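You operate a simulated robot arm through the tools that you are given. There is no shell and no other tool.

The job below is to be done with a simulated two-armed robot. You get a single attempt, and the scene is never put back.

JOB
Move the blue cap to the hot wheel and run at least 200 L of cold water.
Fine: zero the meter before you open the cold wheel; cold wheel to about 25, closed again under 900 L.

Only the result counts: the job must be done as asked and must still hold three seconds after the hand-in. Knocking over, shifting, dropping, spilling or breaking anything else fails it. Lids that push on must go on centred and level and be pressed home; caps that screw on are set level and turned clockwise until they are tight.

ROBOT AND FRAMES
Two 7-joint arms with fingered hands on one trunk that stands fixed in place. Base frame: the origin is at the foot of the trunk, x ahead of it, y to its left, z up. Readings come in m, rad, newtons and seconds.
The left shoulder is at [0.125, 0.17, 0.865], the right one opposite. With the tool pointing down near the work surface each hand reaches from about 0.4 to 0.84 m from the base axis, measured 20 degrees to its own side. Payload 4 kg a hand.
Tool frame (each hand has its own): the origin (TCP) lies between the finger pads and is the grasp point; the fingertips stand 0.026 m ahead of it; z points along the fingers, y is the line along which they close. The gripper opens to 0.132 m. The gripper's body begins 0.073 m behind the TCP. The gripper is a hand of 4 fingers: y runs from the thumb to the fingers, the wrist lies at [0, 0, -0.224] in the tool frame, and closing takes about 1.5 s.
Orientation is told as [roll, pitch, yaw] about the base's x, y, z axes, in that order, counted from this pose: with the fingers straight down and closing along the base's y, the tool's x points along the base's -x, its y along +y and its z along -z.

CONTROLS
- The arms move only by the tool nudge_tool. It takes "left_series", "right_series" or both (then of equal length, played together; a hand with none holds still); each is a list that holds one entry, the list of rows, each a list of 7 numbers: the gripper command, from -1 (shut) to 1 (fully open), values between in proportion, then the shift along the tool's x, y, z in m, then the turn, a rotation vector about the tool's x, y, z in rad. In form: [[[hand, dx, dy, dz, ax, ay, az], ...]]. A call has 1 to 20 rows; each row shifts and turns the commanded pose from where the row before left it, along the tool's axes as they then stand. A row lasts 0.2 s, in which the tool goes at most 0.05 m and 0.15 rad; a call with a longer step from one row to the next is refused whole, and so is a gripper value outside its range. Where a pose cannot be reached the arm comes as near as it can. A force on the tool above 70 N (or 10 N above the force at the start of the call, whichever is more), or a blocked arm, ends the call early, and 0.2 s more pass. The fingers move at their own pace (about 0.045 m/s each) and stop on an object; they squeeze with about 24 N. The grip force told is the motor's: it shows also when the fingers shut on nothing. Time passes only in rows, and 0.2 s behind the last, so rows that do not move let the fingers close. It gives the time, the measured TCP pose, the force on the tool (base axes), the opening and the grip force at its end, in the units of the frame above (readings bear some noise), with the torque about the TCP (base axes, N m) and any sound that the robot's microphone picked up.
- Cameras (640 x 400 px; columns grow to the right, rows downward): "scene" is now at [0.2322, 0.0409, 1.0224]; the picture's right is [0.48, -0.88, -0.00], its down [-0.59, -0.32, -0.74] and it looks along [0.65, 0.36, -0.67] (base axes); focal length 217 px, centre (320, 200). "left" rides on the left gripper at [-0.068, 0.002, -0.097] in its tool frame; the picture's right is [-0.03, -1.00, 0.00], its down [0.82, -0.02, -0.58] and it looks along [0.58, -0.01, 0.82] (tool axes); focal length 270 px, centre (320, 200). "right" rides on the right gripper at [0.068, 0.002, -0.097] in its tool frame; the picture's right is [-0.03, 1.00, 0.00], its down [-0.82, -0.02, -0.58] and it looks along [-0.58, -0.01, 0.82] (tool axes); focal length 270 px, centre (320, 200).
- capture(camera): a new picture of that camera. The clock stands still meanwhile.
- raise_lower(by): slides the trunk up (or, below 0, down) by that many m; the arms and the scene camera ride with it, the base frame stays. It gives what a move gives, with no picture.
- set_grasp(shape, hand): the hand has 4 fingers and takes this shape, open, in about a second: jaw (thumb against the fingers, like two jaws); tri (thumb and two fingers); tip (a fingertip pinch); poke (one finger out to press); point (the index stretched); flat (the hand flat); cup (the hand cupped); fist (a fist). The gripper value then closes the fingers along that shape, each until it touches; the sizes above hold for jaw. It gives what a move gives, with no picture.
- aim_head(pan, tilt): turns the head with the scene camera to pan (to the left, within 1.501 rad either way) and tilt (down, from -0.506 to 1.204), counted from straight ahead of the robot. It gives what a move gives.
- point_at(camera, pixels): for up to 12 pixels [column, row] of the newest picture of that camera ("zoom" is the newest enlarged one), the place [x, y, z] in the base frame of the surface seen there, good to about 0.002 m. The clock stands still meanwhile.
- close_up(camera, box): a new picture of the part [left, top, right, bottom] of that camera's present view, enlarged. The clock stands still meanwhile.
- job_done(): hands the job in; it is judged then, once.

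Unless the task says otherwise, let go and move clear before handing in.

The tools are called by a JSON object that holds its "method" and its "body". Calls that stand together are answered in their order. nudge_tool: Moves the arms, as the interface text tells. Its arguments: {"type":"object","properties":{"left_series":{"type":"array","items":{"type":"array","items":{"type":"array","items":{"type":"number"}}}},"right_series":{"type":"array","items":{"type":"array","items":{"type":"array","items":{"type":"number"}}}}},"required":[]} The other tools are called the same way: raise_lower (by) slides the trunk up or down; set_grasp (shape, hand) gives the hand a shape; aim_head (pan, tilt) turns the head that bears the scene camera; capture (camera) takes a picture; point_at (camera, pixels) gives the place of the surface under pixels of a picture; close_up (camera, box) takes an enlarged picture of a part of a camera's view; job_done () hands the job in.

At the start:

```text
time_s: 0.0
left_tcp_pos: [0.3945, 0.5189, 0.8237]
left_ee_rot: [0.001, 0.002, 0.001]
left_wrist_force: [-0.4, -0.7, 0.1]
left_torque: [0.05, -0.04, 0.04]
left_gripper_width: 0.1318
left_finger_force: 0.1
left_shape: jaw
right_tcp_pos: [0.523, 0.027, 0.8137]
right_ee_rot: [0.0, 0.003, -0.002]
right_wrist_force: [-0.4, 0.5, 1.0]
right_torque: [-0.03, -0.01, 0.03]
right_gripper_width: 0.132
right_finger_force: 0.1
right_shape: jaw
trunk travel left (down, up): [-0.1, 0.655]
head pan, tilt: [0.504, 0.735]
```

scene: 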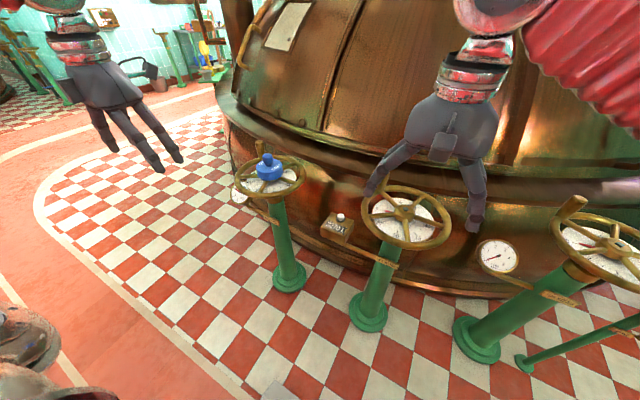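
right: 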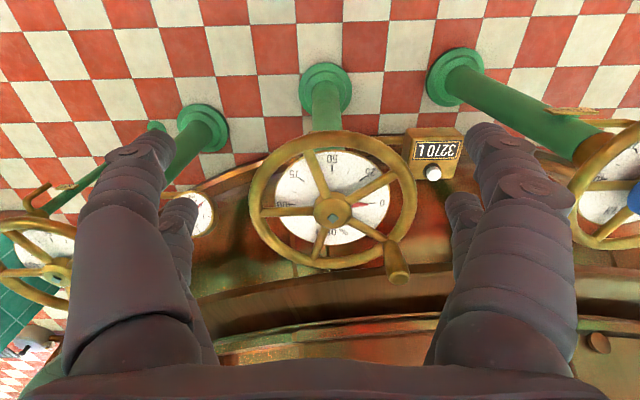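
left: 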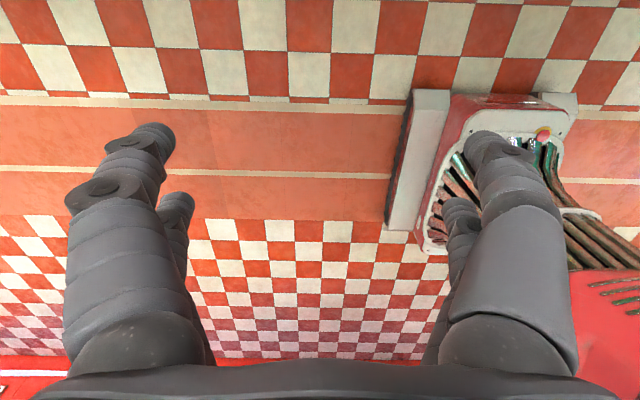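

The scene shows three hand wheels on green posts: the left one (about pixel 268,172) bears a blue cap, the middle one (405,215) sits beside a meter with a button (340,220), and a third is at right (600,245). I'll enlarge these parts before moving anything.

{"method": "close_up", "body": {"camera": "scene", "box": [220, 130, 380, 250]}}

{"method": "close_up", "body": {"camera": "scene", "box": [320, 160, 640, 360]}}

{"method": "close_up", "body": {"camera": "right", "box": [220, 100, 480, 290]}}

```text
3.33 times, centred on (300, 190) of scene
```

zoom: 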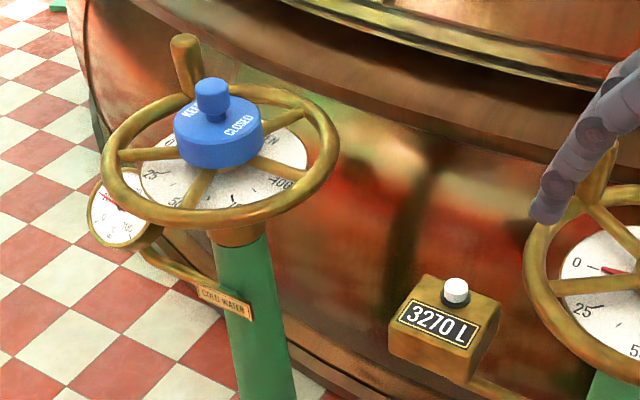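

```text
2.00 times, centred on (480, 260) of scene
```

zoom: 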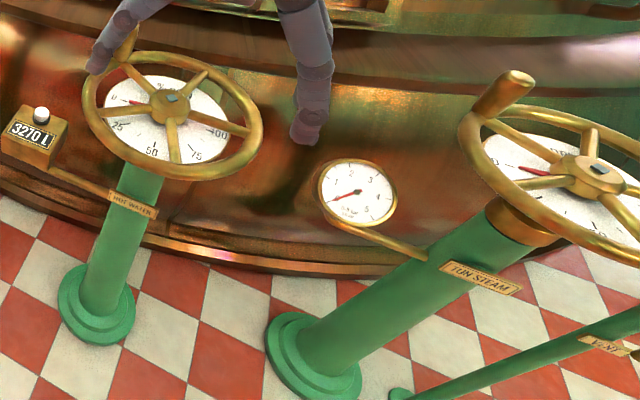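

```text
2.11 times, centred on (350, 195) of right
```

zoom: 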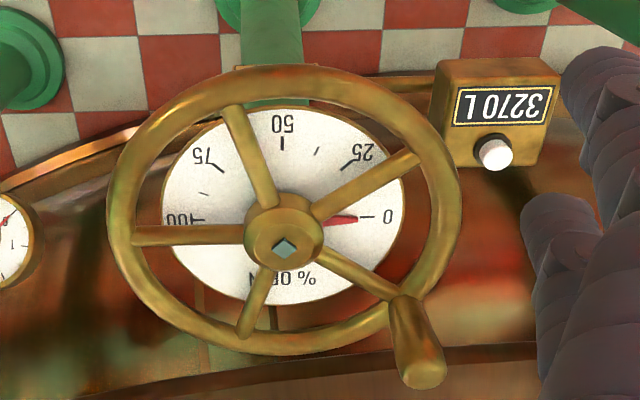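

The cold wheel (zoom 220,160) bears the "KEEP CLOSED" cap with a knob; the middle wheel is labelled HOT WATER, and the meter reads 3270 L with a white button. I'll measure the places of these parts.

{"method": "close_up", "body": {"camera": "scene", "box": [220, 140, 320, 202]}}

{"method": "point_at", "body": {"camera": "scene", "pixels": [[268, 156], [268, 172], [340, 216], [335, 230], [405, 210], [404, 246], [366, 222], [447, 230], [403, 188], [301, 172], [236, 182], [270, 195]]}}

{"method": "point_at", "body": {"camera": "right", "pixels": [[335, 213], [335, 140], [258, 212], [410, 210], [335, 262], [397, 275], [395, 245], [433, 173], [434, 150], [385, 204], [275, 205], [300, 225]]}}

```text
6.40 times, centred on (270, 171) of scene
```

zoom: 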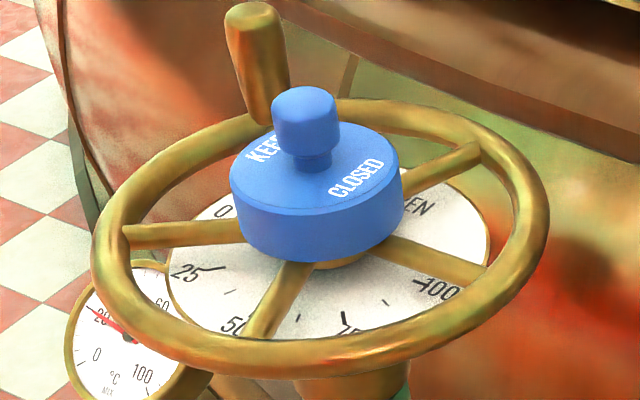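

```text
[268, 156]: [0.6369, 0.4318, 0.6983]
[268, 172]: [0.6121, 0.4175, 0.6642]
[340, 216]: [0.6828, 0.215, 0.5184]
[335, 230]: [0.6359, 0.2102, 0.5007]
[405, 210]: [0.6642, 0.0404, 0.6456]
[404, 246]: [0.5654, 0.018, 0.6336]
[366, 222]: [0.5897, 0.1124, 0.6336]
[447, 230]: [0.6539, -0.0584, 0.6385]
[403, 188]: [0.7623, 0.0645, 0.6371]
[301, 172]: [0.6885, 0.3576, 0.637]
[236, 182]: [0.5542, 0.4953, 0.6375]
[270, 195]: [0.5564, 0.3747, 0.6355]
```

```text
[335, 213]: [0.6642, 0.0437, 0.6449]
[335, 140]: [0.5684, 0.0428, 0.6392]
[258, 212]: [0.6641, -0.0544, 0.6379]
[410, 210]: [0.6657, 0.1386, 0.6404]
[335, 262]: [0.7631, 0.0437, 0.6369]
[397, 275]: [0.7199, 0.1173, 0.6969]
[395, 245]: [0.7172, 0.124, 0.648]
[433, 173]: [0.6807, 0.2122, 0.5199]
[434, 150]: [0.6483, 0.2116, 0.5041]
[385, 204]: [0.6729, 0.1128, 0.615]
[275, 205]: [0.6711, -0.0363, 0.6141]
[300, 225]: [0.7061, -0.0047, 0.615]
```

The hot wheel's centre is near (0.664, 0.043), hub top z≈0.645, rim z≈0.638, and its handle stands up to z≈0.70. I'll look closer at the meter and the cold wheel's parts and measure the cap.

{"method": "point_at", "body": {"camera": "scene", "pixels": [[262, 143], [262, 150], [259, 147], [298, 160], [245, 170], [290, 190], [268, 154], [276, 176], [258, 172], [282, 172], [267, 180], [275, 163]]}}

{"method": "close_up", "body": {"camera": "scene", "box": [310, 200, 374, 240]}}

{"method": "close_up", "body": {"camera": "right", "box": [400, 110, 480, 190]}}

```text
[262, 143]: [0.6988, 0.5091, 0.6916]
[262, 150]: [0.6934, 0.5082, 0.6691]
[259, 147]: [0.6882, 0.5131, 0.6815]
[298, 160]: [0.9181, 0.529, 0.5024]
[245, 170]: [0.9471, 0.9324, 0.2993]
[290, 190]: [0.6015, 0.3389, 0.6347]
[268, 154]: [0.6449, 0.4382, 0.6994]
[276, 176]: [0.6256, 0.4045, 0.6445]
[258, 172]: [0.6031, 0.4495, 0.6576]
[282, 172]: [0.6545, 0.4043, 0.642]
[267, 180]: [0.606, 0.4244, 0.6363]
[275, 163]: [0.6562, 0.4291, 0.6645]
```

```text
10.00 times, centred on (342, 220) of scene
```

zoom: 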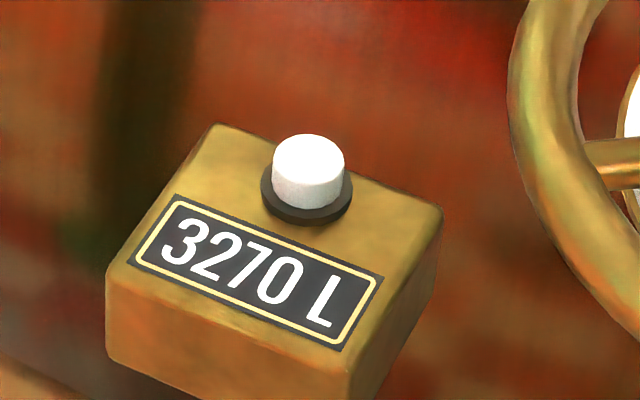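

```text
5.00 times, centred on (440, 150) of right
```

zoom: 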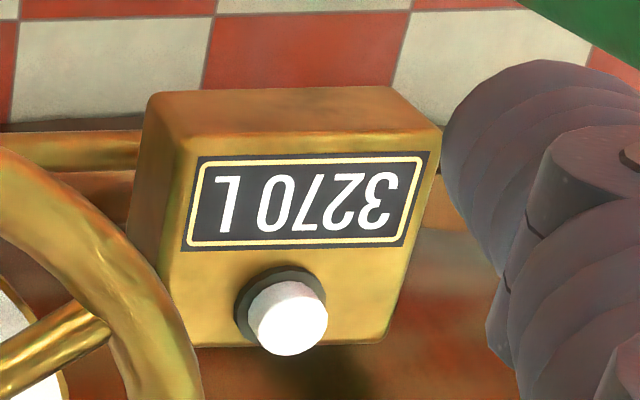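

The cap's knob top is near (0.64, 0.436, 0.699) with the cap's shoulder at z≈0.664; the meter button is upright at (0.682, 0.212, 0.52), and the handle of the cold wheel stands at (0.695, 0.51). I'll swing the right arm out of the way and bring the left hand above the cap with a part-open grip.

{"method": "nudge_tool", "body": {"right_series": [[[1, 0.02, -0.035, -0.01, 0, 0, 0], [1, 0.02, -0.035, -0.01, 0, 0, 0], [1, 0.02, -0.035, -0.01, 0, 0, 0], [1, 0.02, -0.035, -0.01, 0, 0, 0], [1, 0.02, -0.035, 0, 0, 0, 0], [1, 0.02, -0.035, 0, 0, 0, 0], [1, 0, -0.035, 0, 0, 0, 0], [1, 0, -0.035, 0, 0, 0, 0]]], "left_series": [[[0.1, -0.02, 0, 0, 0, 0, 0], [0.1, -0.03, -0.01, 0, 0, 0, 0], [0.1, -0.03, -0.01, 0, 0, 0, 0], [0.1, -0.03, -0.01, 0, 0, 0, 0], [0.1, -0.03, -0.01, 0, 0, 0, 0], [0.1, -0.03, -0.015, 0, 0, 0, 0], [0.1, -0.03, -0.015, 0, 0, 0, 0], [0.1, -0.025, -0.013, 0, 0, 0, 0]]]}}

{"method": "capture", "body": {"camera": "left"}}

{"method": "capture", "body": {"camera": "scene"}}

```text
time_s: 1.8
left_tcp_pos: [0.622, 0.4336, 0.8259]
left_ee_rot: [0.001, 0.002, 0.001]
left_wrist_force: [0.2, -0.9, 0.3]
left_torque: [-0.01, 0.0, -0.02]
left_gripper_width: 0.0729
left_finger_force: 0.0
left_shape: jaw
right_tcp_pos: [0.4022, -0.2514, 0.8537]
right_ee_rot: [-0.001, 0.0, 0.001]
right_wrist_force: [0.9, 0.6, 0.4]
right_torque: [0.04, -0.03, 0.0]
right_gripper_width: 0.1319
right_finger_force: 0.0
right_shape: jaw
trunk travel left (down, up): [-0.1, 0.655]
head pan, tilt: [0.504, 0.735]
```

```text
taken
```

left: 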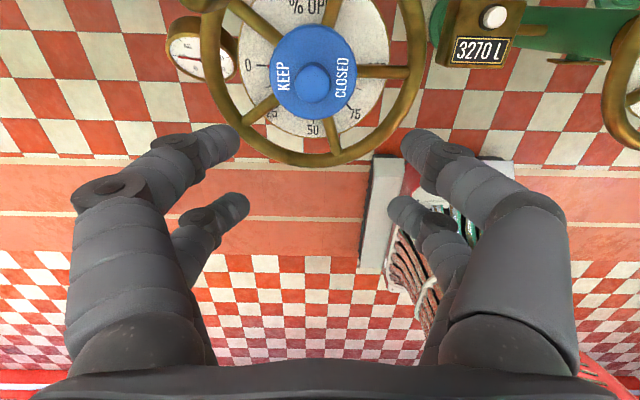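

```text
taken
```

scene: 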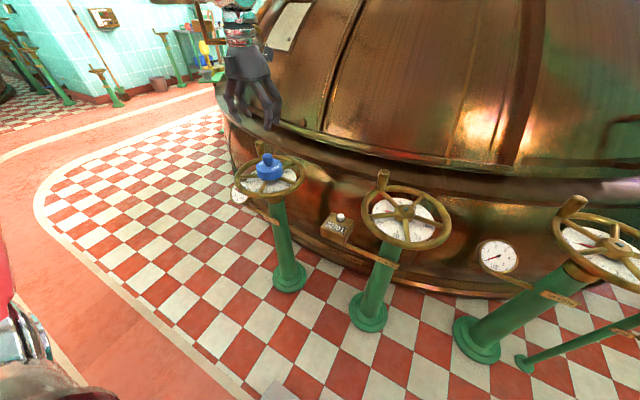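

The left camera shows the cap at (314,72) with its knob at (313,84), between the open fingers. I'll measure knob, cap edges, rim and handle with this view.

{"method": "close_up", "body": {"camera": "left", "box": [180, 0, 440, 170]}}

{"method": "point_at", "body": {"camera": "left", "pixels": [[313, 84], [299, 84], [327, 84], [313, 70], [313, 96], [275, 75], [355, 75], [314, 28], [314, 116], [214, 75], [420, 75], [314, 160]]}}

```text
2.35 times, centred on (310, 85) of left
```

zoom: 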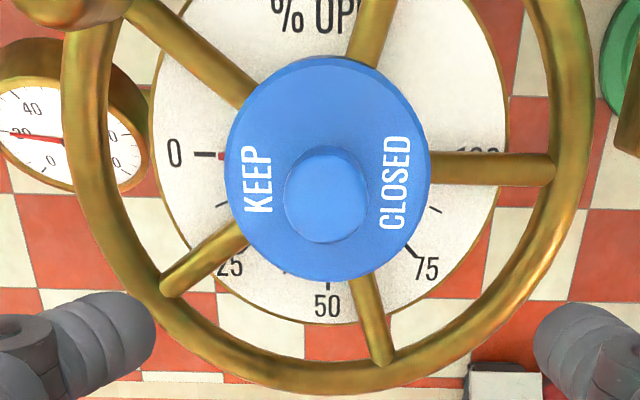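

```text
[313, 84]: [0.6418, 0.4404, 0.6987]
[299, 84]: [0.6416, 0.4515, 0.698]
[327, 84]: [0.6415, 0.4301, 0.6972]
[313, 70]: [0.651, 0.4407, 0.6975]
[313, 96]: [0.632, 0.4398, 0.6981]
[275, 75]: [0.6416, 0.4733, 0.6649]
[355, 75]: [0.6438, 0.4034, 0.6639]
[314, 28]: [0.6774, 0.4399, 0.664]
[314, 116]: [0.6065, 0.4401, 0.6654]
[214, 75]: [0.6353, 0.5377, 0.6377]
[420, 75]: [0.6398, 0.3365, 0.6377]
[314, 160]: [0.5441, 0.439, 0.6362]
```

The knob is centred at (0.6415, 0.440) with top z≈0.698 and the cap shoulder at z≈0.664. I'll centre the hand over it, lower to TCP z≈0.695 (tips just above the shoulder), and close on the knob.

{"method": "nudge_tool", "body": {"left_series": [[[0.1, -0.0195, 0.0064, 0, 0, 0, 0], [0.1, 0, 0, 0.03, 0, 0, 0], [0.1, 0, 0, 0.03, 0, 0, 0], [0.1, 0, 0, 0.03, 0, 0, 0], [0.1, 0, 0, 0.02, 0, 0, 0], [0.1, 0, 0, 0.01, 0, 0, 0], [0.1, 0, 0, 0, 0, 0, 0]]]}}

{"method": "capture", "body": {"camera": "left"}}

{"method": "close_up", "body": {"camera": "scene", "box": [220, 110, 320, 172]}}

```text
time_s: 3.4
left_tcp_pos: [0.6397, 0.4418, 0.7031]
left_ee_rot: [0.001, 0.001, 0.001]
left_wrist_force: [-0.4, 0.4, 0.4]
left_torque: [-0.01, 0.01, 0.0]
left_gripper_width: 0.073
left_finger_force: 0.1
left_shape: jaw
right_tcp_pos: [0.4043, -0.2512, 0.8531]
right_ee_rot: [0.0, 0.001, 0.001]
right_wrist_force: [0.0, 0.5, -0.3]
right_torque: [0.04, 0.04, -0.01]
right_gripper_width: 0.1319
right_finger_force: 0.1
right_shape: jaw
trunk travel left (down, up): [-0.1, 0.655]
head pan, tilt: [0.504, 0.735]
```

```text
taken
```

left: 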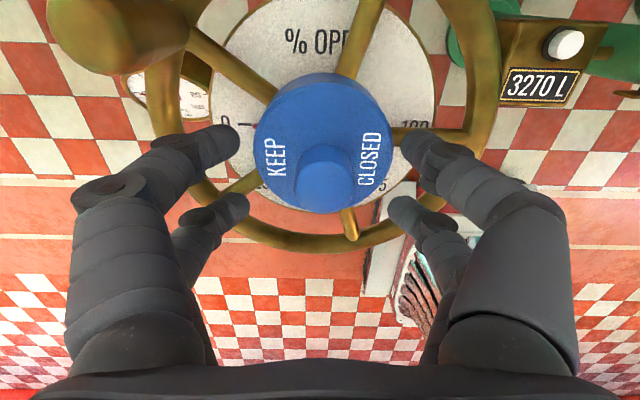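

```text
6.40 times, centred on (270, 141) of scene
```

zoom: 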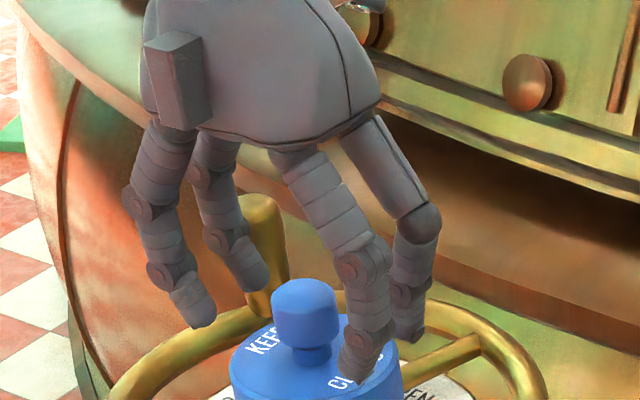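

The knob at (322,175) lies between the two finger pairs, well clear. I'll check fingertip places, to know how the fingers straddle it, before closing.

{"method": "point_at", "body": {"camera": "left", "pixels": [[235, 138], [243, 203], [408, 140], [396, 205], [322, 180], [322, 150], [300, 180], [345, 180], [225, 150], [232, 212]]}}

```text
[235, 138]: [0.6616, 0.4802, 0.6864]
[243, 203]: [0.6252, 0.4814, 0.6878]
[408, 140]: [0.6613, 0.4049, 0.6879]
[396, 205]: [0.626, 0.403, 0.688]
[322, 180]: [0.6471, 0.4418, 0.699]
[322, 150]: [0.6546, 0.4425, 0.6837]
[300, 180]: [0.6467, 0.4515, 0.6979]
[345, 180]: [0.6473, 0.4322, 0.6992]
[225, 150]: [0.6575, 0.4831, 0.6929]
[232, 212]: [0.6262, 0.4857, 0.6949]
```

The finger pairs sit at x≈0.6595 and 0.625, straddling the knob's centre x≈0.642 evenly. I'll lower 8 mm and close.

{"method": "nudge_tool", "body": {"left_series": [[[0.1, -0.001, -0.001, 0.008, 0, 0, 0], [0.1, 0, 0, 0, 0, 0, 0], [-1, 0, 0, 0, 0, 0, 0], [-1, 0, 0, 0, 0, 0, 0], [-1, 0, 0, 0, 0, 0, 0], [-1, 0, 0, 0, 0, 0, 0], [-1, 0, 0, 0, 0, 0, 0], [-1, 0, 0, 0, 0, 0, 0]]]}}

{"method": "capture", "body": {"camera": "left"}}

{"method": "close_up", "body": {"camera": "scene", "box": [220, 130, 320, 192]}}

```text
time_s: 5.2
left_tcp_pos: [0.6418, 0.4417, 0.6948]
left_ee_rot: [0.0, 0.001, -0.001]
left_wrist_force: [0.7, -0.3, -0.3]
left_torque: [0.0, 0.01, 0.04]
left_gripper_width: 0.0002
left_finger_force: 23.9
left_shape: jaw
right_tcp_pos: [0.404, -0.2525, 0.8547]
right_ee_rot: [0.001, 0.001, 0.0]
right_wrist_force: [-0.2, -0.6, -0.9]
right_torque: [-0.05, -0.02, 0.02]
right_gripper_width: 0.1318
right_finger_force: 0.0
right_shape: jaw
trunk travel left (down, up): [-0.1, 0.655]
head pan, tilt: [0.504, 0.735]
```

```text
taken
```

left: 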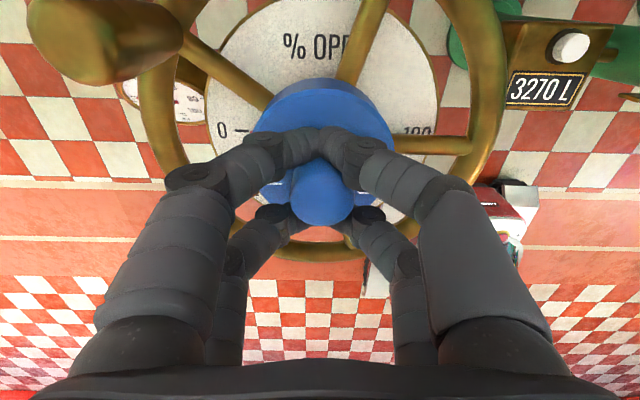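

```text
6.40 times, centred on (270, 161) of scene
```

zoom: 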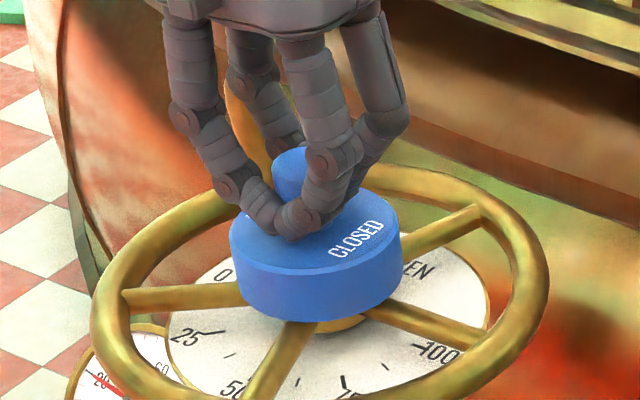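

The jaw closed to 0.0002 m: the two finger pairs met around the thin neck of the knob (zoom 290,210) rather than gripping its head. I'll open, rise, and try the "tri" shape for a firmer, level hold.

{"method": "nudge_tool", "body": {"left_series": [[[0.1, 0, 0, 0, 0, 0, 0], [0.1, 0, 0, 0, 0, 0, 0], [0.1, 0, 0, 0, 0, 0, 0], [0.1, 0, 0, 0, 0, 0, 0], [0.1, 0, 0, 0, 0, 0, 0], [0.1, 0, 0, -0.02, 0, 0, 0], [0.1, 0, 0, -0.04, 0, 0, 0], [0.1, 0, 0, -0.04, 0, 0, 0], [0.1, 0, 0, -0.02, 0, 0, 0]]]}}

{"method": "set_grasp", "body": {"shape": "tri", "hand": "left"}}

{"method": "capture", "body": {"camera": "left"}}

{"method": "close_up", "body": {"camera": "scene", "box": [200, 70, 328, 150]}}

```text
time_s: 7.2
left_tcp_pos: [0.6391, 0.4412, 0.8171]
left_ee_rot: [-0.001, 0.001, 0.001]
left_wrist_force: [0.4, -0.1, 0.3]
left_torque: [0.04, 0.0, -0.02]
left_gripper_width: 0.0719
left_finger_force: 0.0
left_shape: jaw
right_tcp_pos: [0.4037, -0.2516, 0.8547]
right_ee_rot: [0.0, -0.001, 0.001]
right_wrist_force: [0.3, 0.0, -0.6]
right_torque: [0.03, -0.01, -0.03]
right_gripper_width: 0.1321
right_finger_force: 0.2
right_shape: jaw
trunk travel left (down, up): [-0.1, 0.655]
head pan, tilt: [0.504, 0.735]
```

```text
time_s: 8.1
left_tcp_pos: [0.6384, 0.4416, 0.8172]
left_ee_rot: [0.0, 0.0, 0.0]
left_wrist_force: [-0.4, -0.4, -1.0]
left_torque: [0.03, 0.01, -0.01]
left_gripper_width: 0.132
left_finger_force: 0.1
left_shape: tri
right_tcp_pos: [0.4035, -0.2511, 0.853]
right_ee_rot: [0.001, 0.002, 0.0]
right_wrist_force: [-0.8, -0.9, -0.4]
right_torque: [0.01, 0.02, -0.02]
right_gripper_width: 0.1319
right_finger_force: 0.0
right_shape: jaw
trunk travel left (down, up): [-0.1, 0.655]
head pan, tilt: [0.504, 0.735]
```

```text
taken
```

left: 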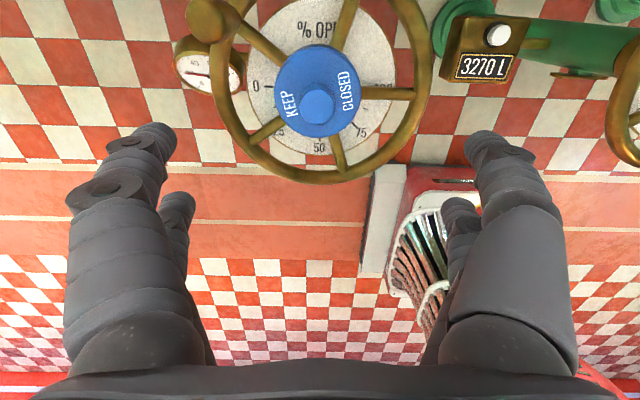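

```text
5.00 times, centred on (264, 110) of scene
```

zoom: 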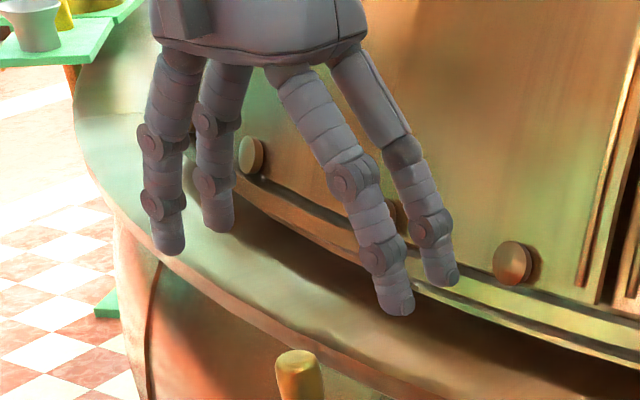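

In tri the hand opened wide again; the cap's lettering at (287,103)/(345,90) shows it turned slightly on its seat, so it isn't locked. I'll shut the tri shape in the air to see which fingers take part.

{"method": "nudge_tool", "body": {"left_series": [[[-0.5, 0, 0, 0, 0, 0, 0], [-0.5, 0, 0, 0, 0, 0, 0], [-0.5, 0, 0, 0, 0, 0, 0], [-0.5, 0, 0, 0, 0, 0, 0], [-0.5, 0, 0, 0, 0, 0, 0], [-0.5, 0, 0, 0, 0, 0, 0], [-0.5, 0, 0, 0, 0, 0, 0]]]}}

{"method": "capture", "body": {"camera": "left"}}

{"method": "close_up", "body": {"camera": "scene", "box": [200, 70, 328, 150]}}

```text
time_s: 9.7
left_tcp_pos: [0.6394, 0.4415, 0.816]
left_ee_rot: [0.001, 0.001, 0.0]
left_wrist_force: [0.6, -0.1, -0.6]
left_torque: [0.0, -0.05, 0.02]
left_gripper_width: 0.0334
left_finger_force: 0.1
left_shape: tri
right_tcp_pos: [0.4043, -0.2523, 0.8534]
right_ee_rot: [0.0, 0.0, -0.001]
right_wrist_force: [-0.5, 0.1, -0.1]
right_torque: [0.01, -0.02, -0.02]
right_gripper_width: 0.1317
right_finger_force: 0.1
right_shape: jaw
trunk travel left (down, up): [-0.1, 0.655]
head pan, tilt: [0.504, 0.735]
```

```text
taken
```

left: 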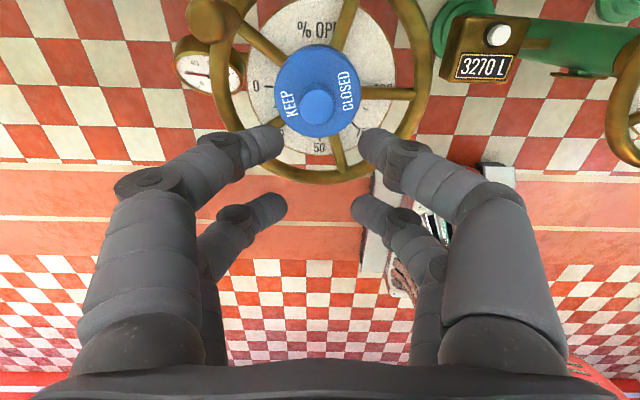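

```text
5.00 times, centred on (264, 110) of scene
```

zoom: 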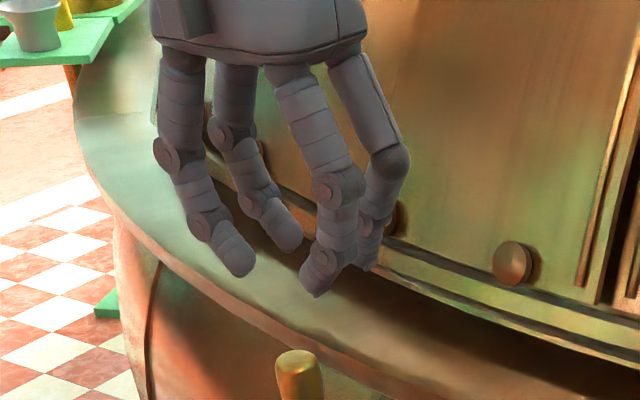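

Tri leaves the two finger pairs as far apart as in jaw. I'll try the "tip" shape and look at it half-shut.

{"method": "set_grasp", "body": {"shape": "tip", "hand": "left"}}

{"method": "nudge_tool", "body": {"left_series": [[[-0.5, 0, 0, 0, 0, 0, 0], [-0.5, 0, 0, 0, 0, 0, 0], [-0.5, 0, 0, 0, 0, 0, 0], [-0.5, 0, 0, 0, 0, 0, 0], [-0.5, 0, 0, 0, 0, 0, 0], [-0.5, 0, 0, 0, 0, 0, 0], [-0.5, 0, 0, 0, 0, 0, 0]]]}}

{"method": "capture", "body": {"camera": "left"}}

{"method": "close_up", "body": {"camera": "scene", "box": [200, 70, 328, 150]}}

```text
time_s: 10.6
left_tcp_pos: [0.6395, 0.4426, 0.8172]
left_ee_rot: [0.0, 0.001, -0.001]
left_wrist_force: [0.0, -0.4, 0.4]
left_torque: [0.01, -0.02, 0.0]
left_gripper_width: 0.1318
left_finger_force: 0.1
left_shape: tip
right_tcp_pos: [0.4044, -0.2508, 0.8545]
right_ee_rot: [-0.001, 0.001, -0.001]
right_wrist_force: [0.7, 0.1, 0.2]
right_torque: [0.01, -0.01, 0.03]
right_gripper_width: 0.1319
right_finger_force: 0.1
right_shape: jaw
trunk travel left (down, up): [-0.1, 0.655]
head pan, tilt: [0.504, 0.735]
```

```text
time_s: 12.2
left_tcp_pos: [0.6398, 0.4406, 0.8167]
left_ee_rot: [-0.001, 0.002, 0.001]
left_wrist_force: [-0.3, -0.4, 0.1]
left_torque: [0.03, 0.0, -0.02]
left_gripper_width: 0.0334
left_finger_force: 0.1
left_shape: tip
right_tcp_pos: [0.4026, -0.2506, 0.8544]
right_ee_rot: [0.001, 0.001, -0.001]
right_wrist_force: [0.3, 0.7, 0.4]
right_torque: [-0.02, 0.02, 0.01]
right_gripper_width: 0.132
right_finger_force: 0.0
right_shape: jaw
trunk travel left (down, up): [-0.1, 0.655]
head pan, tilt: [0.504, 0.735]
```

```text
taken
```

left: 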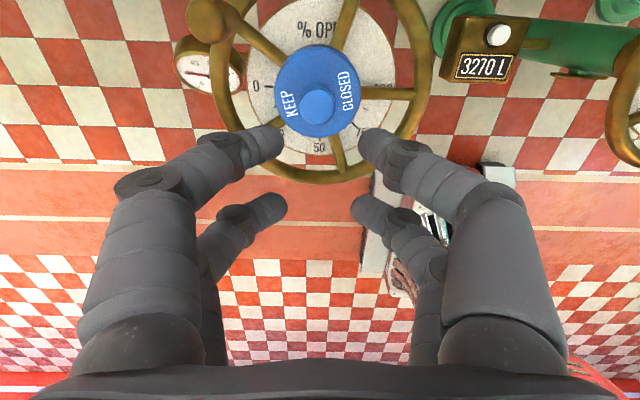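

```text
5.00 times, centred on (264, 110) of scene
```

zoom: 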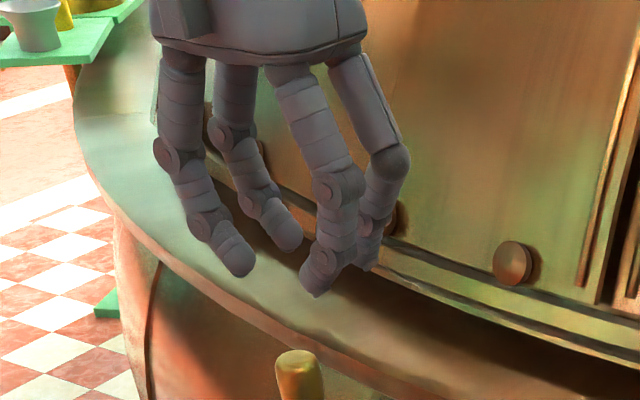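

All shapes look alike on this hand, so I'll go back to jaw and instead grip the cap's wide body (≈0.075 m) with the four fingers, tips just above the spokes. I'll measure the cap's edges and the spokes' height first.

{"method": "set_grasp", "body": {"shape": "jaw", "hand": "left"}}

{"method": "close_up", "body": {"camera": "left", "box": [180, 0, 440, 190]}}

{"method": "point_at", "body": {"camera": "zoom", "pixels": [[335, 252], [232, 225], [440, 215], [335, 118], [335, 320], [210, 300], [480, 235], [240, 90], [395, 400], [408, 60], [70, 40], [105, 240]]}}

```text
time_s: 13.1
left_tcp_pos: [0.6402, 0.4403, 0.8169]
left_ee_rot: [0.001, 0.001, 0.0]
left_wrist_force: [-0.2, -0.3, 0.1]
left_torque: [-0.05, -0.02, -0.02]
left_gripper_width: 0.1318
left_finger_force: 0.0
left_shape: jaw
right_tcp_pos: [0.4034, -0.2517, 0.8535]
right_ee_rot: [-0.001, 0.0, 0.0]
right_wrist_force: [0.2, -0.3, 0.2]
right_torque: [-0.01, -0.02, -0.02]
right_gripper_width: 0.1319
right_finger_force: 0.0
right_shape: jaw
trunk travel left (down, up): [-0.1, 0.655]
head pan, tilt: [0.504, 0.735]
```

```text
2.11 times, centred on (310, 95) of left
```

zoom: 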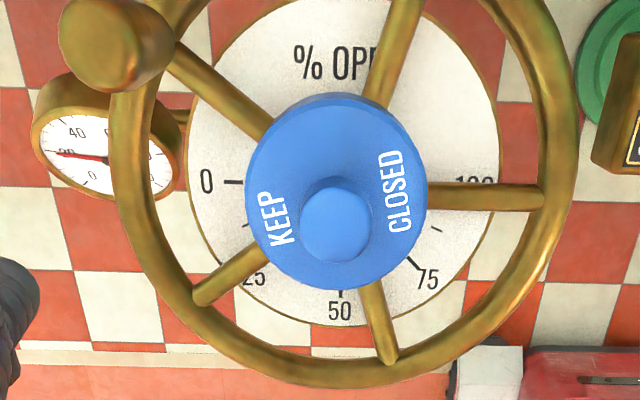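

```text
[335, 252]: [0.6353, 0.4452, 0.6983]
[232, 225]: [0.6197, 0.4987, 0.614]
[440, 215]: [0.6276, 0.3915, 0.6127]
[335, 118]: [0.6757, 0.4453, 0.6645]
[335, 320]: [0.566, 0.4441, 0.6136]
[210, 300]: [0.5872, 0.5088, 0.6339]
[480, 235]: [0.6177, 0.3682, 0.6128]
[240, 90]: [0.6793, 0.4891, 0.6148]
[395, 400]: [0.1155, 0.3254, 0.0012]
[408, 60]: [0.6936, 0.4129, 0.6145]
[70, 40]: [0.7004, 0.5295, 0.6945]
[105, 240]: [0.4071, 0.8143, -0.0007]
```

I'll sample the cap's edges and knob again in this zoom for its exact centre, since it shifted slightly.

{"method": "point_at", "body": {"camera": "zoom", "pixels": [[336, 222], [304, 222], [370, 222], [336, 190], [336, 258], [252, 182], [424, 182], [340, 107], [336, 284], [280, 260], [400, 260], [280, 130]]}}

```text
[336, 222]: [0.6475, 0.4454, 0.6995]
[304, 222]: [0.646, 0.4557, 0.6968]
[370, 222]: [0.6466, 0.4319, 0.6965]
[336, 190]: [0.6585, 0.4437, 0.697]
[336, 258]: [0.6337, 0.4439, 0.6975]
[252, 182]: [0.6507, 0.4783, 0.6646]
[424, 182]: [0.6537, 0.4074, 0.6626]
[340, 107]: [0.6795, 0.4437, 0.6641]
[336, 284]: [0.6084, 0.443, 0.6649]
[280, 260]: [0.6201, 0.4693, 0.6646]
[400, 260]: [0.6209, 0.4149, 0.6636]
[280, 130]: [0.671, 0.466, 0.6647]
```

The cap body is centred at about (0.644, 0.4435), radius ≈0.037, top z 0.664. I'll lower with an opening of 0.11 m to TCP z≈0.670, tips just above the spokes, and check the view before closing.

{"method": "nudge_tool", "body": {"left_series": [[[0.667, -0.0038, 0.0032, 0, 0, 0, 0], [0.667, 0, 0, 0.03, 0, 0, 0], [0.667, 0, 0, 0.03, 0, 0, 0], [0.667, 0, 0, 0.03, 0, 0, 0], [0.667, 0, 0, 0.02, 0, 0, 0], [0.667, 0, 0, 0.015, 0, 0, 0], [0.667, 0, 0, 0.01, 0, 0, 0], [0.667, 0, 0, 0.01, 0, 0, 0], [0.667, 0, 0, 0, 0, 0, 0]]]}}

{"method": "capture", "body": {"camera": "left"}}

{"method": "close_up", "body": {"camera": "scene", "box": [220, 130, 320, 192]}}

```text
time_s: 15.1
left_tcp_pos: [0.644, 0.4449, 0.6679]
left_ee_rot: [-0.001, 0.001, -0.002]
left_wrist_force: [-0.3, 0.5, 0.0]
left_torque: [0.0, 0.0, 0.03]
left_gripper_width: 0.11
left_finger_force: 0.0
left_shape: jaw
right_tcp_pos: [0.4036, -0.2506, 0.8543]
right_ee_rot: [-0.001, -0.001, 0.001]
right_wrist_force: [0.3, 0.7, 0.6]
right_torque: [0.03, -0.03, 0.0]
right_gripper_width: 0.1318
right_finger_force: 0.0
right_shape: jaw
trunk travel left (down, up): [-0.1, 0.655]
head pan, tilt: [0.504, 0.735]
```

```text
taken
```

left: 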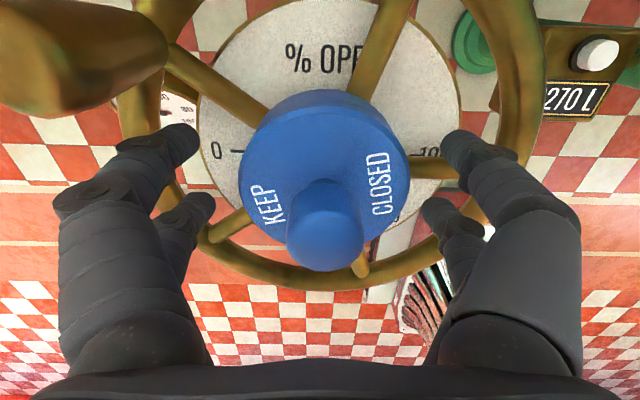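

```text
6.40 times, centred on (270, 161) of scene
```

zoom: 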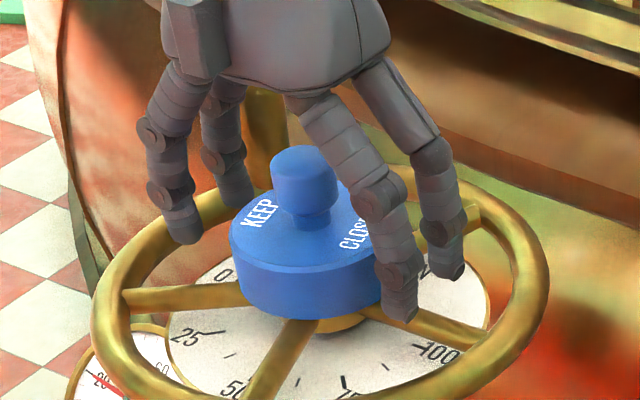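

The four fingers straddle the cap body, tips at its sides and clear of spokes and handle (zoom 190,230 and 400,300). I'll close now.

{"method": "nudge_tool", "body": {"left_series": [[[-1, 0, 0, 0, 0, 0, 0], [-1, 0, 0, 0, 0, 0, 0], [-1, 0, 0, 0, 0, 0, 0], [-1, 0, 0, 0, 0, 0, 0], [-1, 0, 0, 0, 0, 0, 0], [-1, 0, 0, 0, 0, 0, 0]]]}}

{"method": "capture", "body": {"camera": "left"}}

{"method": "close_up", "body": {"camera": "scene", "box": [220, 130, 320, 192]}}

```text
time_s: 16.5
left_tcp_pos: [0.6434, 0.4455, 0.6697]
left_ee_rot: [0.0, 0.002, 0.0]
left_wrist_force: [0.0, 0.2, -0.6]
left_torque: [-0.03, 0.04, -0.01]
left_gripper_width: 0.06
left_finger_force: 24.1
left_shape: jaw
right_tcp_pos: [0.4034, -0.2509, 0.8531]
right_ee_rot: [-0.002, -0.001, 0.001]
right_wrist_force: [0.8, 0.4, 0.0]
right_torque: [0.0, 0.0, 0.01]
right_gripper_width: 0.132
right_finger_force: 0.1
right_shape: jaw
trunk travel left (down, up): [-0.1, 0.655]
head pan, tilt: [0.504, 0.735]
```

```text
taken
```

left: 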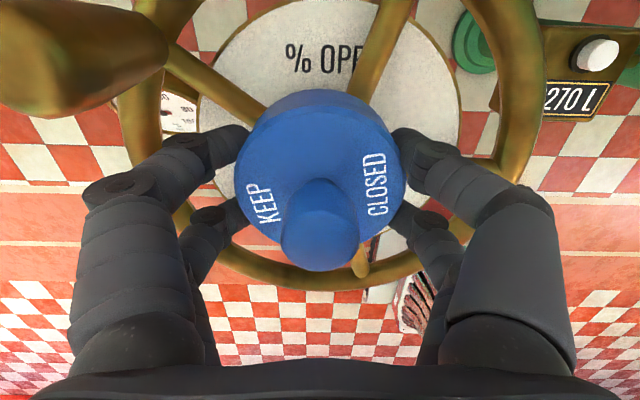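

```text
6.40 times, centred on (270, 161) of scene
```

zoom: 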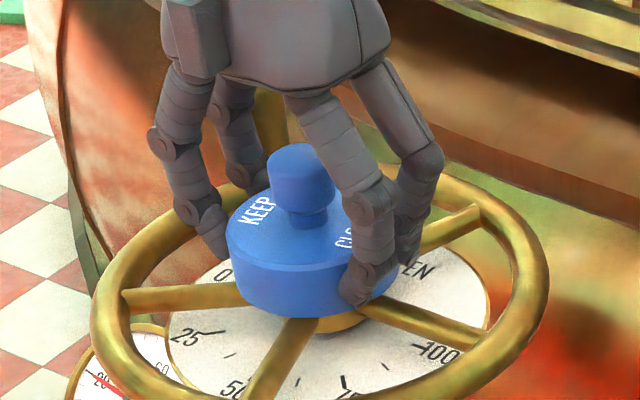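

The grip holds at 0.060 m with 24 N and no side load. I'll lift slowly and watch force.

{"method": "nudge_tool", "body": {"left_series": [[[-1, 0, 0, -0.004, 0, 0, 0], [-1, 0, 0, -0.004, 0, 0, 0], [-1, 0, 0, -0.006, 0, 0, 0], [-1, 0, 0, -0.006, 0, 0, 0], [-1, 0, 0, -0.01, 0, 0, 0], [-1, 0, 0, -0.01, 0, 0, 0], [-1, 0, 0, 0, 0, 0, 0]]]}}

{"method": "capture", "body": {"camera": "left"}}

{"method": "close_up", "body": {"camera": "scene", "box": [220, 130, 320, 192]}}

```text
time_s: 18.1
left_tcp_pos: [0.6428, 0.4431, 0.7101]
left_ee_rot: [0.0, 0.002, 0.0]
left_wrist_force: [-0.2, 0.7, -1.5]
left_torque: [-0.03, -0.04, -0.01]
left_gripper_width: 0.06
left_finger_force: 24.0
left_shape: jaw
right_tcp_pos: [0.4036, -0.2513, 0.8544]
right_ee_rot: [0.001, 0.002, 0.0]
right_wrist_force: [-0.8, 0.4, 0.1]
right_torque: [0.0, -0.03, 0.01]
right_gripper_width: 0.1317
right_finger_force: 0.1
right_shape: jaw
trunk travel left (down, up): [-0.1, 0.655]
head pan, tilt: [0.504, 0.735]
```

```text
taken
```

left: 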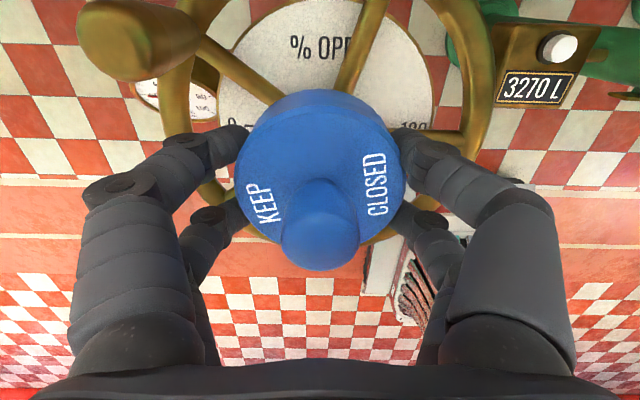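

```text
6.40 times, centred on (270, 161) of scene
```

zoom: 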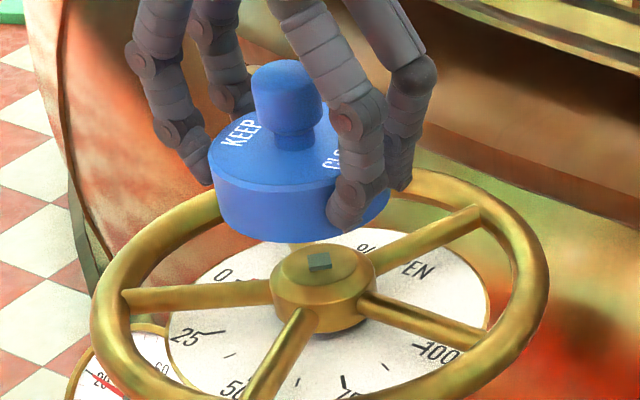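

The cap came off cleanly and hangs level; the bare cold hub with its square stub shows at zoom (320,262). I'll raise it to clear the handles and carry it toward the hot wheel.

{"method": "point_at", "body": {"camera": "zoom", "pixels": [[320, 262], [275, 275], [370, 260], [323, 245], [320, 285], [340, 262]]}}

{"method": "nudge_tool", "body": {"left_series": [[[-1, 0, 0, -0.03, 0, 0, 0], [-1, 0, 0, -0.03, 0, 0, 0], [-1, 0, 0, -0.03, 0, 0, 0], [-1, 0, -0.02, -0.01, 0, 0, 0], [-1, 0, -0.035, 0, 0, 0, 0], [-1, 0, -0.035, 0, 0, 0, 0], [-1, 0, -0.035, 0, 0, 0, 0], [-1, -0.005, -0.035, 0, 0, 0, 0], [-1, -0.005, -0.035, 0, 0, 0, 0], [-1, -0.005, -0.035, 0, 0, 0, 0], [-1, -0.005, -0.035, 0, 0, 0, 0], [-1, 0, -0.035, 0, 0, 0, 0], [-1, 0, -0.035, 0, 0, 0, 0], [-1, 0, -0.035, 0, 0, 0, 0], [-1, 0, -0.03, 0, 0, 0, 0], [-1, 0, 0, 0, 0, 0, 0]]]}}

{"method": "capture", "body": {"camera": "left"}}

{"method": "capture", "body": {"camera": "scene"}}

```text
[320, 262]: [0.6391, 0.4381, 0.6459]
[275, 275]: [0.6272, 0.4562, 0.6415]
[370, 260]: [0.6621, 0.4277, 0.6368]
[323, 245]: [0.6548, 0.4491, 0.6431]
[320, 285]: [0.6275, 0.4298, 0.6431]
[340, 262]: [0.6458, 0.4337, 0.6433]
```

```text
time_s: 21.5
left_tcp_pos: [0.6629, 0.2024, 0.8086]
left_ee_rot: [0.0, 0.002, -0.002]
left_wrist_force: [0.9, -0.7, -1.0]
left_torque: [-0.01, 0.01, 0.0]
left_gripper_width: 0.0594
left_finger_force: 24.0
left_shape: jaw
left hand out of reach, approached as far as the arm can: row 11, 12, 13, 14, 15
right_tcp_pos: [0.404, -0.251, 0.8531]
right_ee_rot: [0.0, 0.001, 0.001]
right_wrist_force: [0.5, 0.1, 0.7]
right_torque: [-0.01, 0.0, 0.01]
right_gripper_width: 0.1318
right_finger_force: 0.0
right_shape: jaw
trunk travel left (down, up): [-0.1, 0.655]
head pan, tilt: [0.504, 0.735]
```

```text
taken
```

left: 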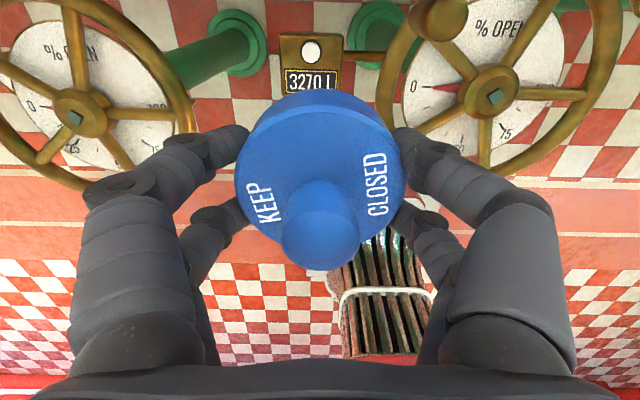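

```text
taken
```

scene: 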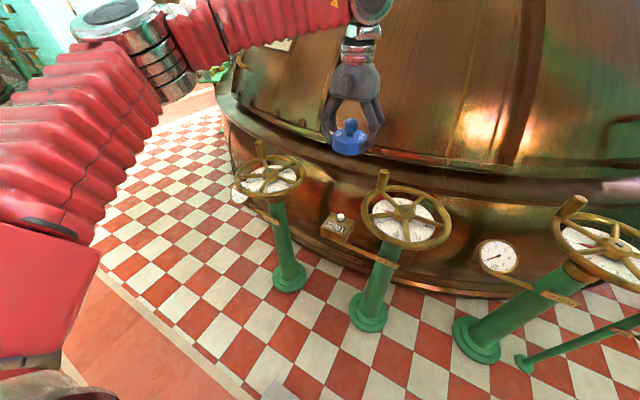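

The left arm stalled at y≈0.20 (out of reach with this yaw), cap still held level at z≈0.81. The wrist roll is likely at its limit, so I'll turn the hand clockwise about its own axis here and see whether reach opens up.

{"method": "nudge_tool", "body": {"left_series": [[[-1, 0, 0, 0, 0, 0, 0.1], [-1, 0, 0, 0, 0, 0, 0.1], [-1, 0, 0, 0, 0, 0, 0.1], [-1, 0, 0, 0, 0, 0, 0]]]}}

```text
time_s: 22.5
left_tcp_pos: [0.6623, 0.2043, 0.8069]
left_ee_rot: [-0.002, 0.003, -0.301]
left_wrist_force: [-1.2, 0.2, -1.0]
left_torque: [-0.02, 0.0, 0.01]
left_gripper_width: 0.0596
left_finger_force: 23.8
left_shape: jaw
right_tcp_pos: [0.403, -0.2513, 0.854]
right_ee_rot: [-0.002, 0.001, 0.0]
right_wrist_force: [0.3, 0.2, 0.6]
right_torque: [-0.01, 0.0, 0.03]
right_gripper_width: 0.1318
right_finger_force: 0.2
right_shape: jaw
trunk travel left (down, up): [-0.1, 0.655]
head pan, tilt: [0.504, 0.735]
```

Yaw turned to −0.30 with no reach warning. I'll try small steps toward −y now.

{"method": "nudge_tool", "body": {"left_series": [[[-1, -0.0059, -0.0191, 0, 0, 0, 0], [-1, -0.0059, -0.0191, 0, 0, 0, 0], [-1, -0.0059, -0.0191, 0, 0, 0, 0]]]}}

```text
time_s: 23.3
left_tcp_pos: [0.6632, 0.1997, 0.8085]
left_ee_rot: [-0.001, 0.001, -0.297]
left_wrist_force: [0.9, 0.1, -1.8]
left_torque: [0.0, -0.02, -0.04]
left_gripper_width: 0.0597
left_finger_force: 24.0
left_shape: jaw
left hand out of reach, approached as far as the arm can: row 1, 2, 3
right_tcp_pos: [0.4036, -0.2513, 0.8543]
right_ee_rot: [0.0, 0.0, 0.0]
right_wrist_force: [0.0, 0.1, -0.6]
right_torque: [0.03, 0.02, 0.0]
right_gripper_width: 0.132
right_finger_force: 0.0
right_shape: jaw
trunk travel left (down, up): [-0.1, 0.655]
head pan, tilt: [0.504, 0.735]
```

Still blocked at y≈0.20 regardless of yaw, so it's a shoulder/elbow limit rather than the wrist. I'll undo the yaw, draw the hand back toward the robot, and try crossing over at a smaller x.

{"method": "nudge_tool", "body": {"left_series": [[[-1, 0, 0, 0, 0, 0, -0.1], [-1, 0, 0, 0, 0, 0, -0.1], [-1, 0, 0, 0, 0, 0, -0.1], [-1, 0.03, 0, 0, 0, 0, 0], [-1, 0.03, 0, 0, 0, 0, 0], [-1, 0.03, 0, 0, 0, 0, 0], [-1, 0.03, 0, 0, 0, 0, 0], [-1, 0.03, 0, 0, 0, 0, 0], [-1, 0, -0.03, 0, 0, 0, 0], [-1, 0, -0.03, 0, 0, 0, 0], [-1, 0, -0.03, 0, 0, 0, 0], [-1, 0, -0.03, 0, 0, 0, 0]]]}}

{"method": "capture", "body": {"camera": "scene"}}

```text
time_s: 25.9
left_tcp_pos: [0.5147, 0.103, 0.8091]
left_ee_rot: [0.0, -0.001, 0.007]
left_wrist_force: [-0.2, -0.6, -0.3]
left_torque: [0.04, 0.02, -0.01]
left_gripper_width: 0.0593
left_finger_force: 23.7
left_shape: jaw
left hand out of reach, approached as far as the arm can: row 12
right_tcp_pos: [0.4032, -0.2518, 0.8547]
right_ee_rot: [-0.001, 0.001, 0.001]
right_wrist_force: [-0.7, -1.0, -0.4]
right_torque: [0.02, -0.03, -0.03]
right_gripper_width: 0.132
right_finger_force: 0.1
right_shape: jaw
trunk travel left (down, up): [-0.1, 0.655]
head pan, tilt: [0.504, 0.735]
```

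```text
taken
```

scene: 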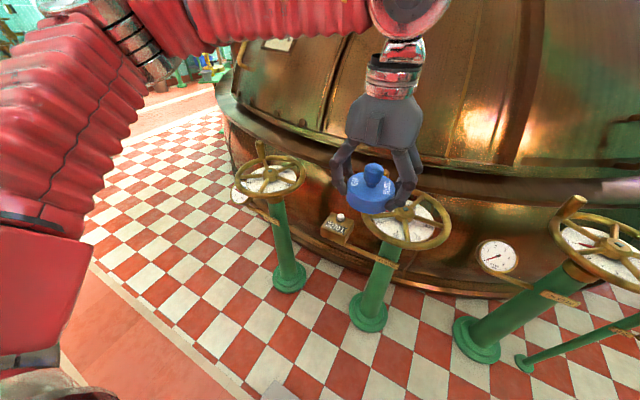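

At smaller x the hand got to y≈0.103 before the limit. The wrist is high relative to the shoulder; I'll raise the trunk 0.15 m and bring the hand back down by as much, then test the sideways reach again.

{"method": "raise_lower", "body": {"by": 0.15}}

{"method": "nudge_tool", "body": {"left_series": [[[-1, 0, 0, 0.03, 0, 0, 0], [-1, 0, 0, 0.03, 0, 0, 0], [-1, 0, 0, 0.03, 0, 0, 0], [-1, 0, 0, 0.03, 0, 0, 0], [-1, 0, 0, 0.03, 0, 0, 0], [-1, 0, -0.02, 0, 0, 0, 0], [-1, 0, -0.02, 0, 0, 0, 0], [-1, 0, -0.02, 0, 0, 0, 0]]]}}

```text
time_s: 27.6
left_tcp_pos: [0.4673, 0.1024, 1.0439]
left_ee_rot: [-0.002, -0.208, 0.001]
left_wrist_force: [0.1, -0.5, -0.5]
left_torque: [0.0, 0.0, 0.0]
left_gripper_width: 0.0591
left_finger_force: 24.5
left_shape: jaw
right_tcp_pos: [0.4047, -0.2516, 1.0029]
right_ee_rot: [-0.001, 0.0, -0.001]
right_wrist_force: [0.8, 0.3, 0.0]
right_torque: [0.01, 0.03, 0.0]
right_gripper_width: 0.132
right_finger_force: 0.1
right_shape: jaw
trunk travel left (down, up): [-0.25, 0.505]
head pan, tilt: [0.504, 0.735]
```

```text
time_s: 29.4
left_tcp_pos: [0.4956, 0.0923, 0.8994]
left_ee_rot: [-0.003, -0.211, 0.001]
left_wrist_force: [-0.1, 0.5, 0.0]
left_torque: [0.02, -0.01, 0.0]
left_gripper_width: 0.0589
left_finger_force: 24.1
left_shape: jaw
left hand out of reach, approached as far as the arm can: row 6, 7, 8
right_tcp_pos: [0.4027, -0.2519, 1.0044]
right_ee_rot: [0.0, 0.0, 0.0]
right_wrist_force: [1.1, 0.5, 0.7]
right_torque: [-0.02, 0.0, 0.03]
right_gripper_width: 0.132
right_finger_force: 0.0
right_shape: jaw
trunk travel left (down, up): [-0.25, 0.505]
head pan, tilt: [0.504, 0.735]
```

Raising the trunk tilted the left hand (pitch −0.21) and the grip reading has eased from 0.060 to 0.059. I'll look at the cap in the hand and the scene before going on.

{"method": "capture", "body": {"camera": "left"}}

{"method": "capture", "body": {"camera": "scene"}}

```text
taken
```

left: 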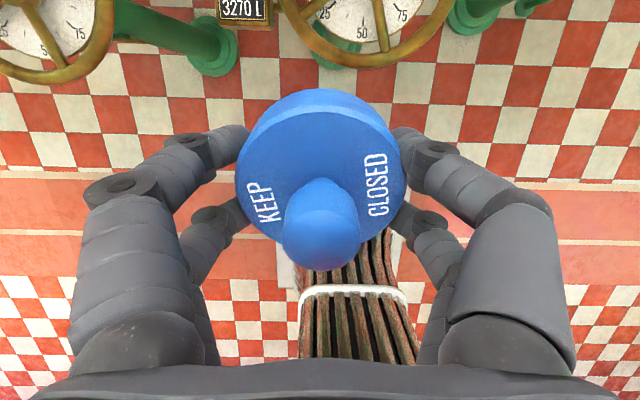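

```text
taken
```

scene: 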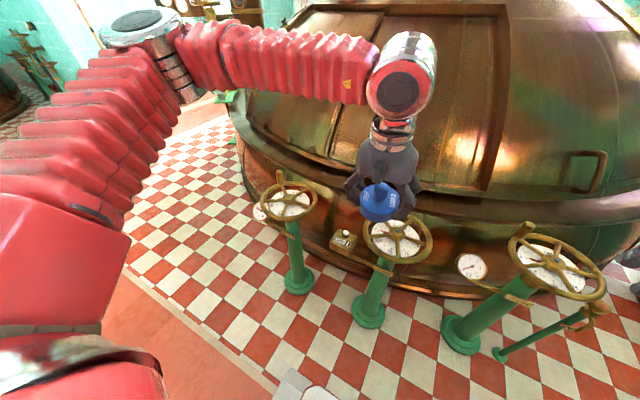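

The cap sits unchanged between the fingers. To understand the limit I'll measure where shoulder, elbow and wrist lie in the scene picture.

{"method": "point_at", "body": {"camera": "scene", "pixels": [[135, 25], [170, 80], [200, 50], [300, 60], [400, 85], [390, 135], [60, 150], [60, 260], [30, 360], [378, 200], [355, 190], [400, 205]]}}

```text
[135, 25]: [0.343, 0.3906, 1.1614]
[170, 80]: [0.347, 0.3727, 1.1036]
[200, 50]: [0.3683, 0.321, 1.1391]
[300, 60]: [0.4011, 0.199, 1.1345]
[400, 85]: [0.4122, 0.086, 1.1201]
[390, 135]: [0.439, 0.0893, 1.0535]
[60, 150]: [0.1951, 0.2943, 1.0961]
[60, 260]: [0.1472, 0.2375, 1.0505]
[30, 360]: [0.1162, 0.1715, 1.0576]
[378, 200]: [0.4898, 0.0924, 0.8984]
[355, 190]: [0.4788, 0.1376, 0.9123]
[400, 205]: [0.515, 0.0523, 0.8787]
```

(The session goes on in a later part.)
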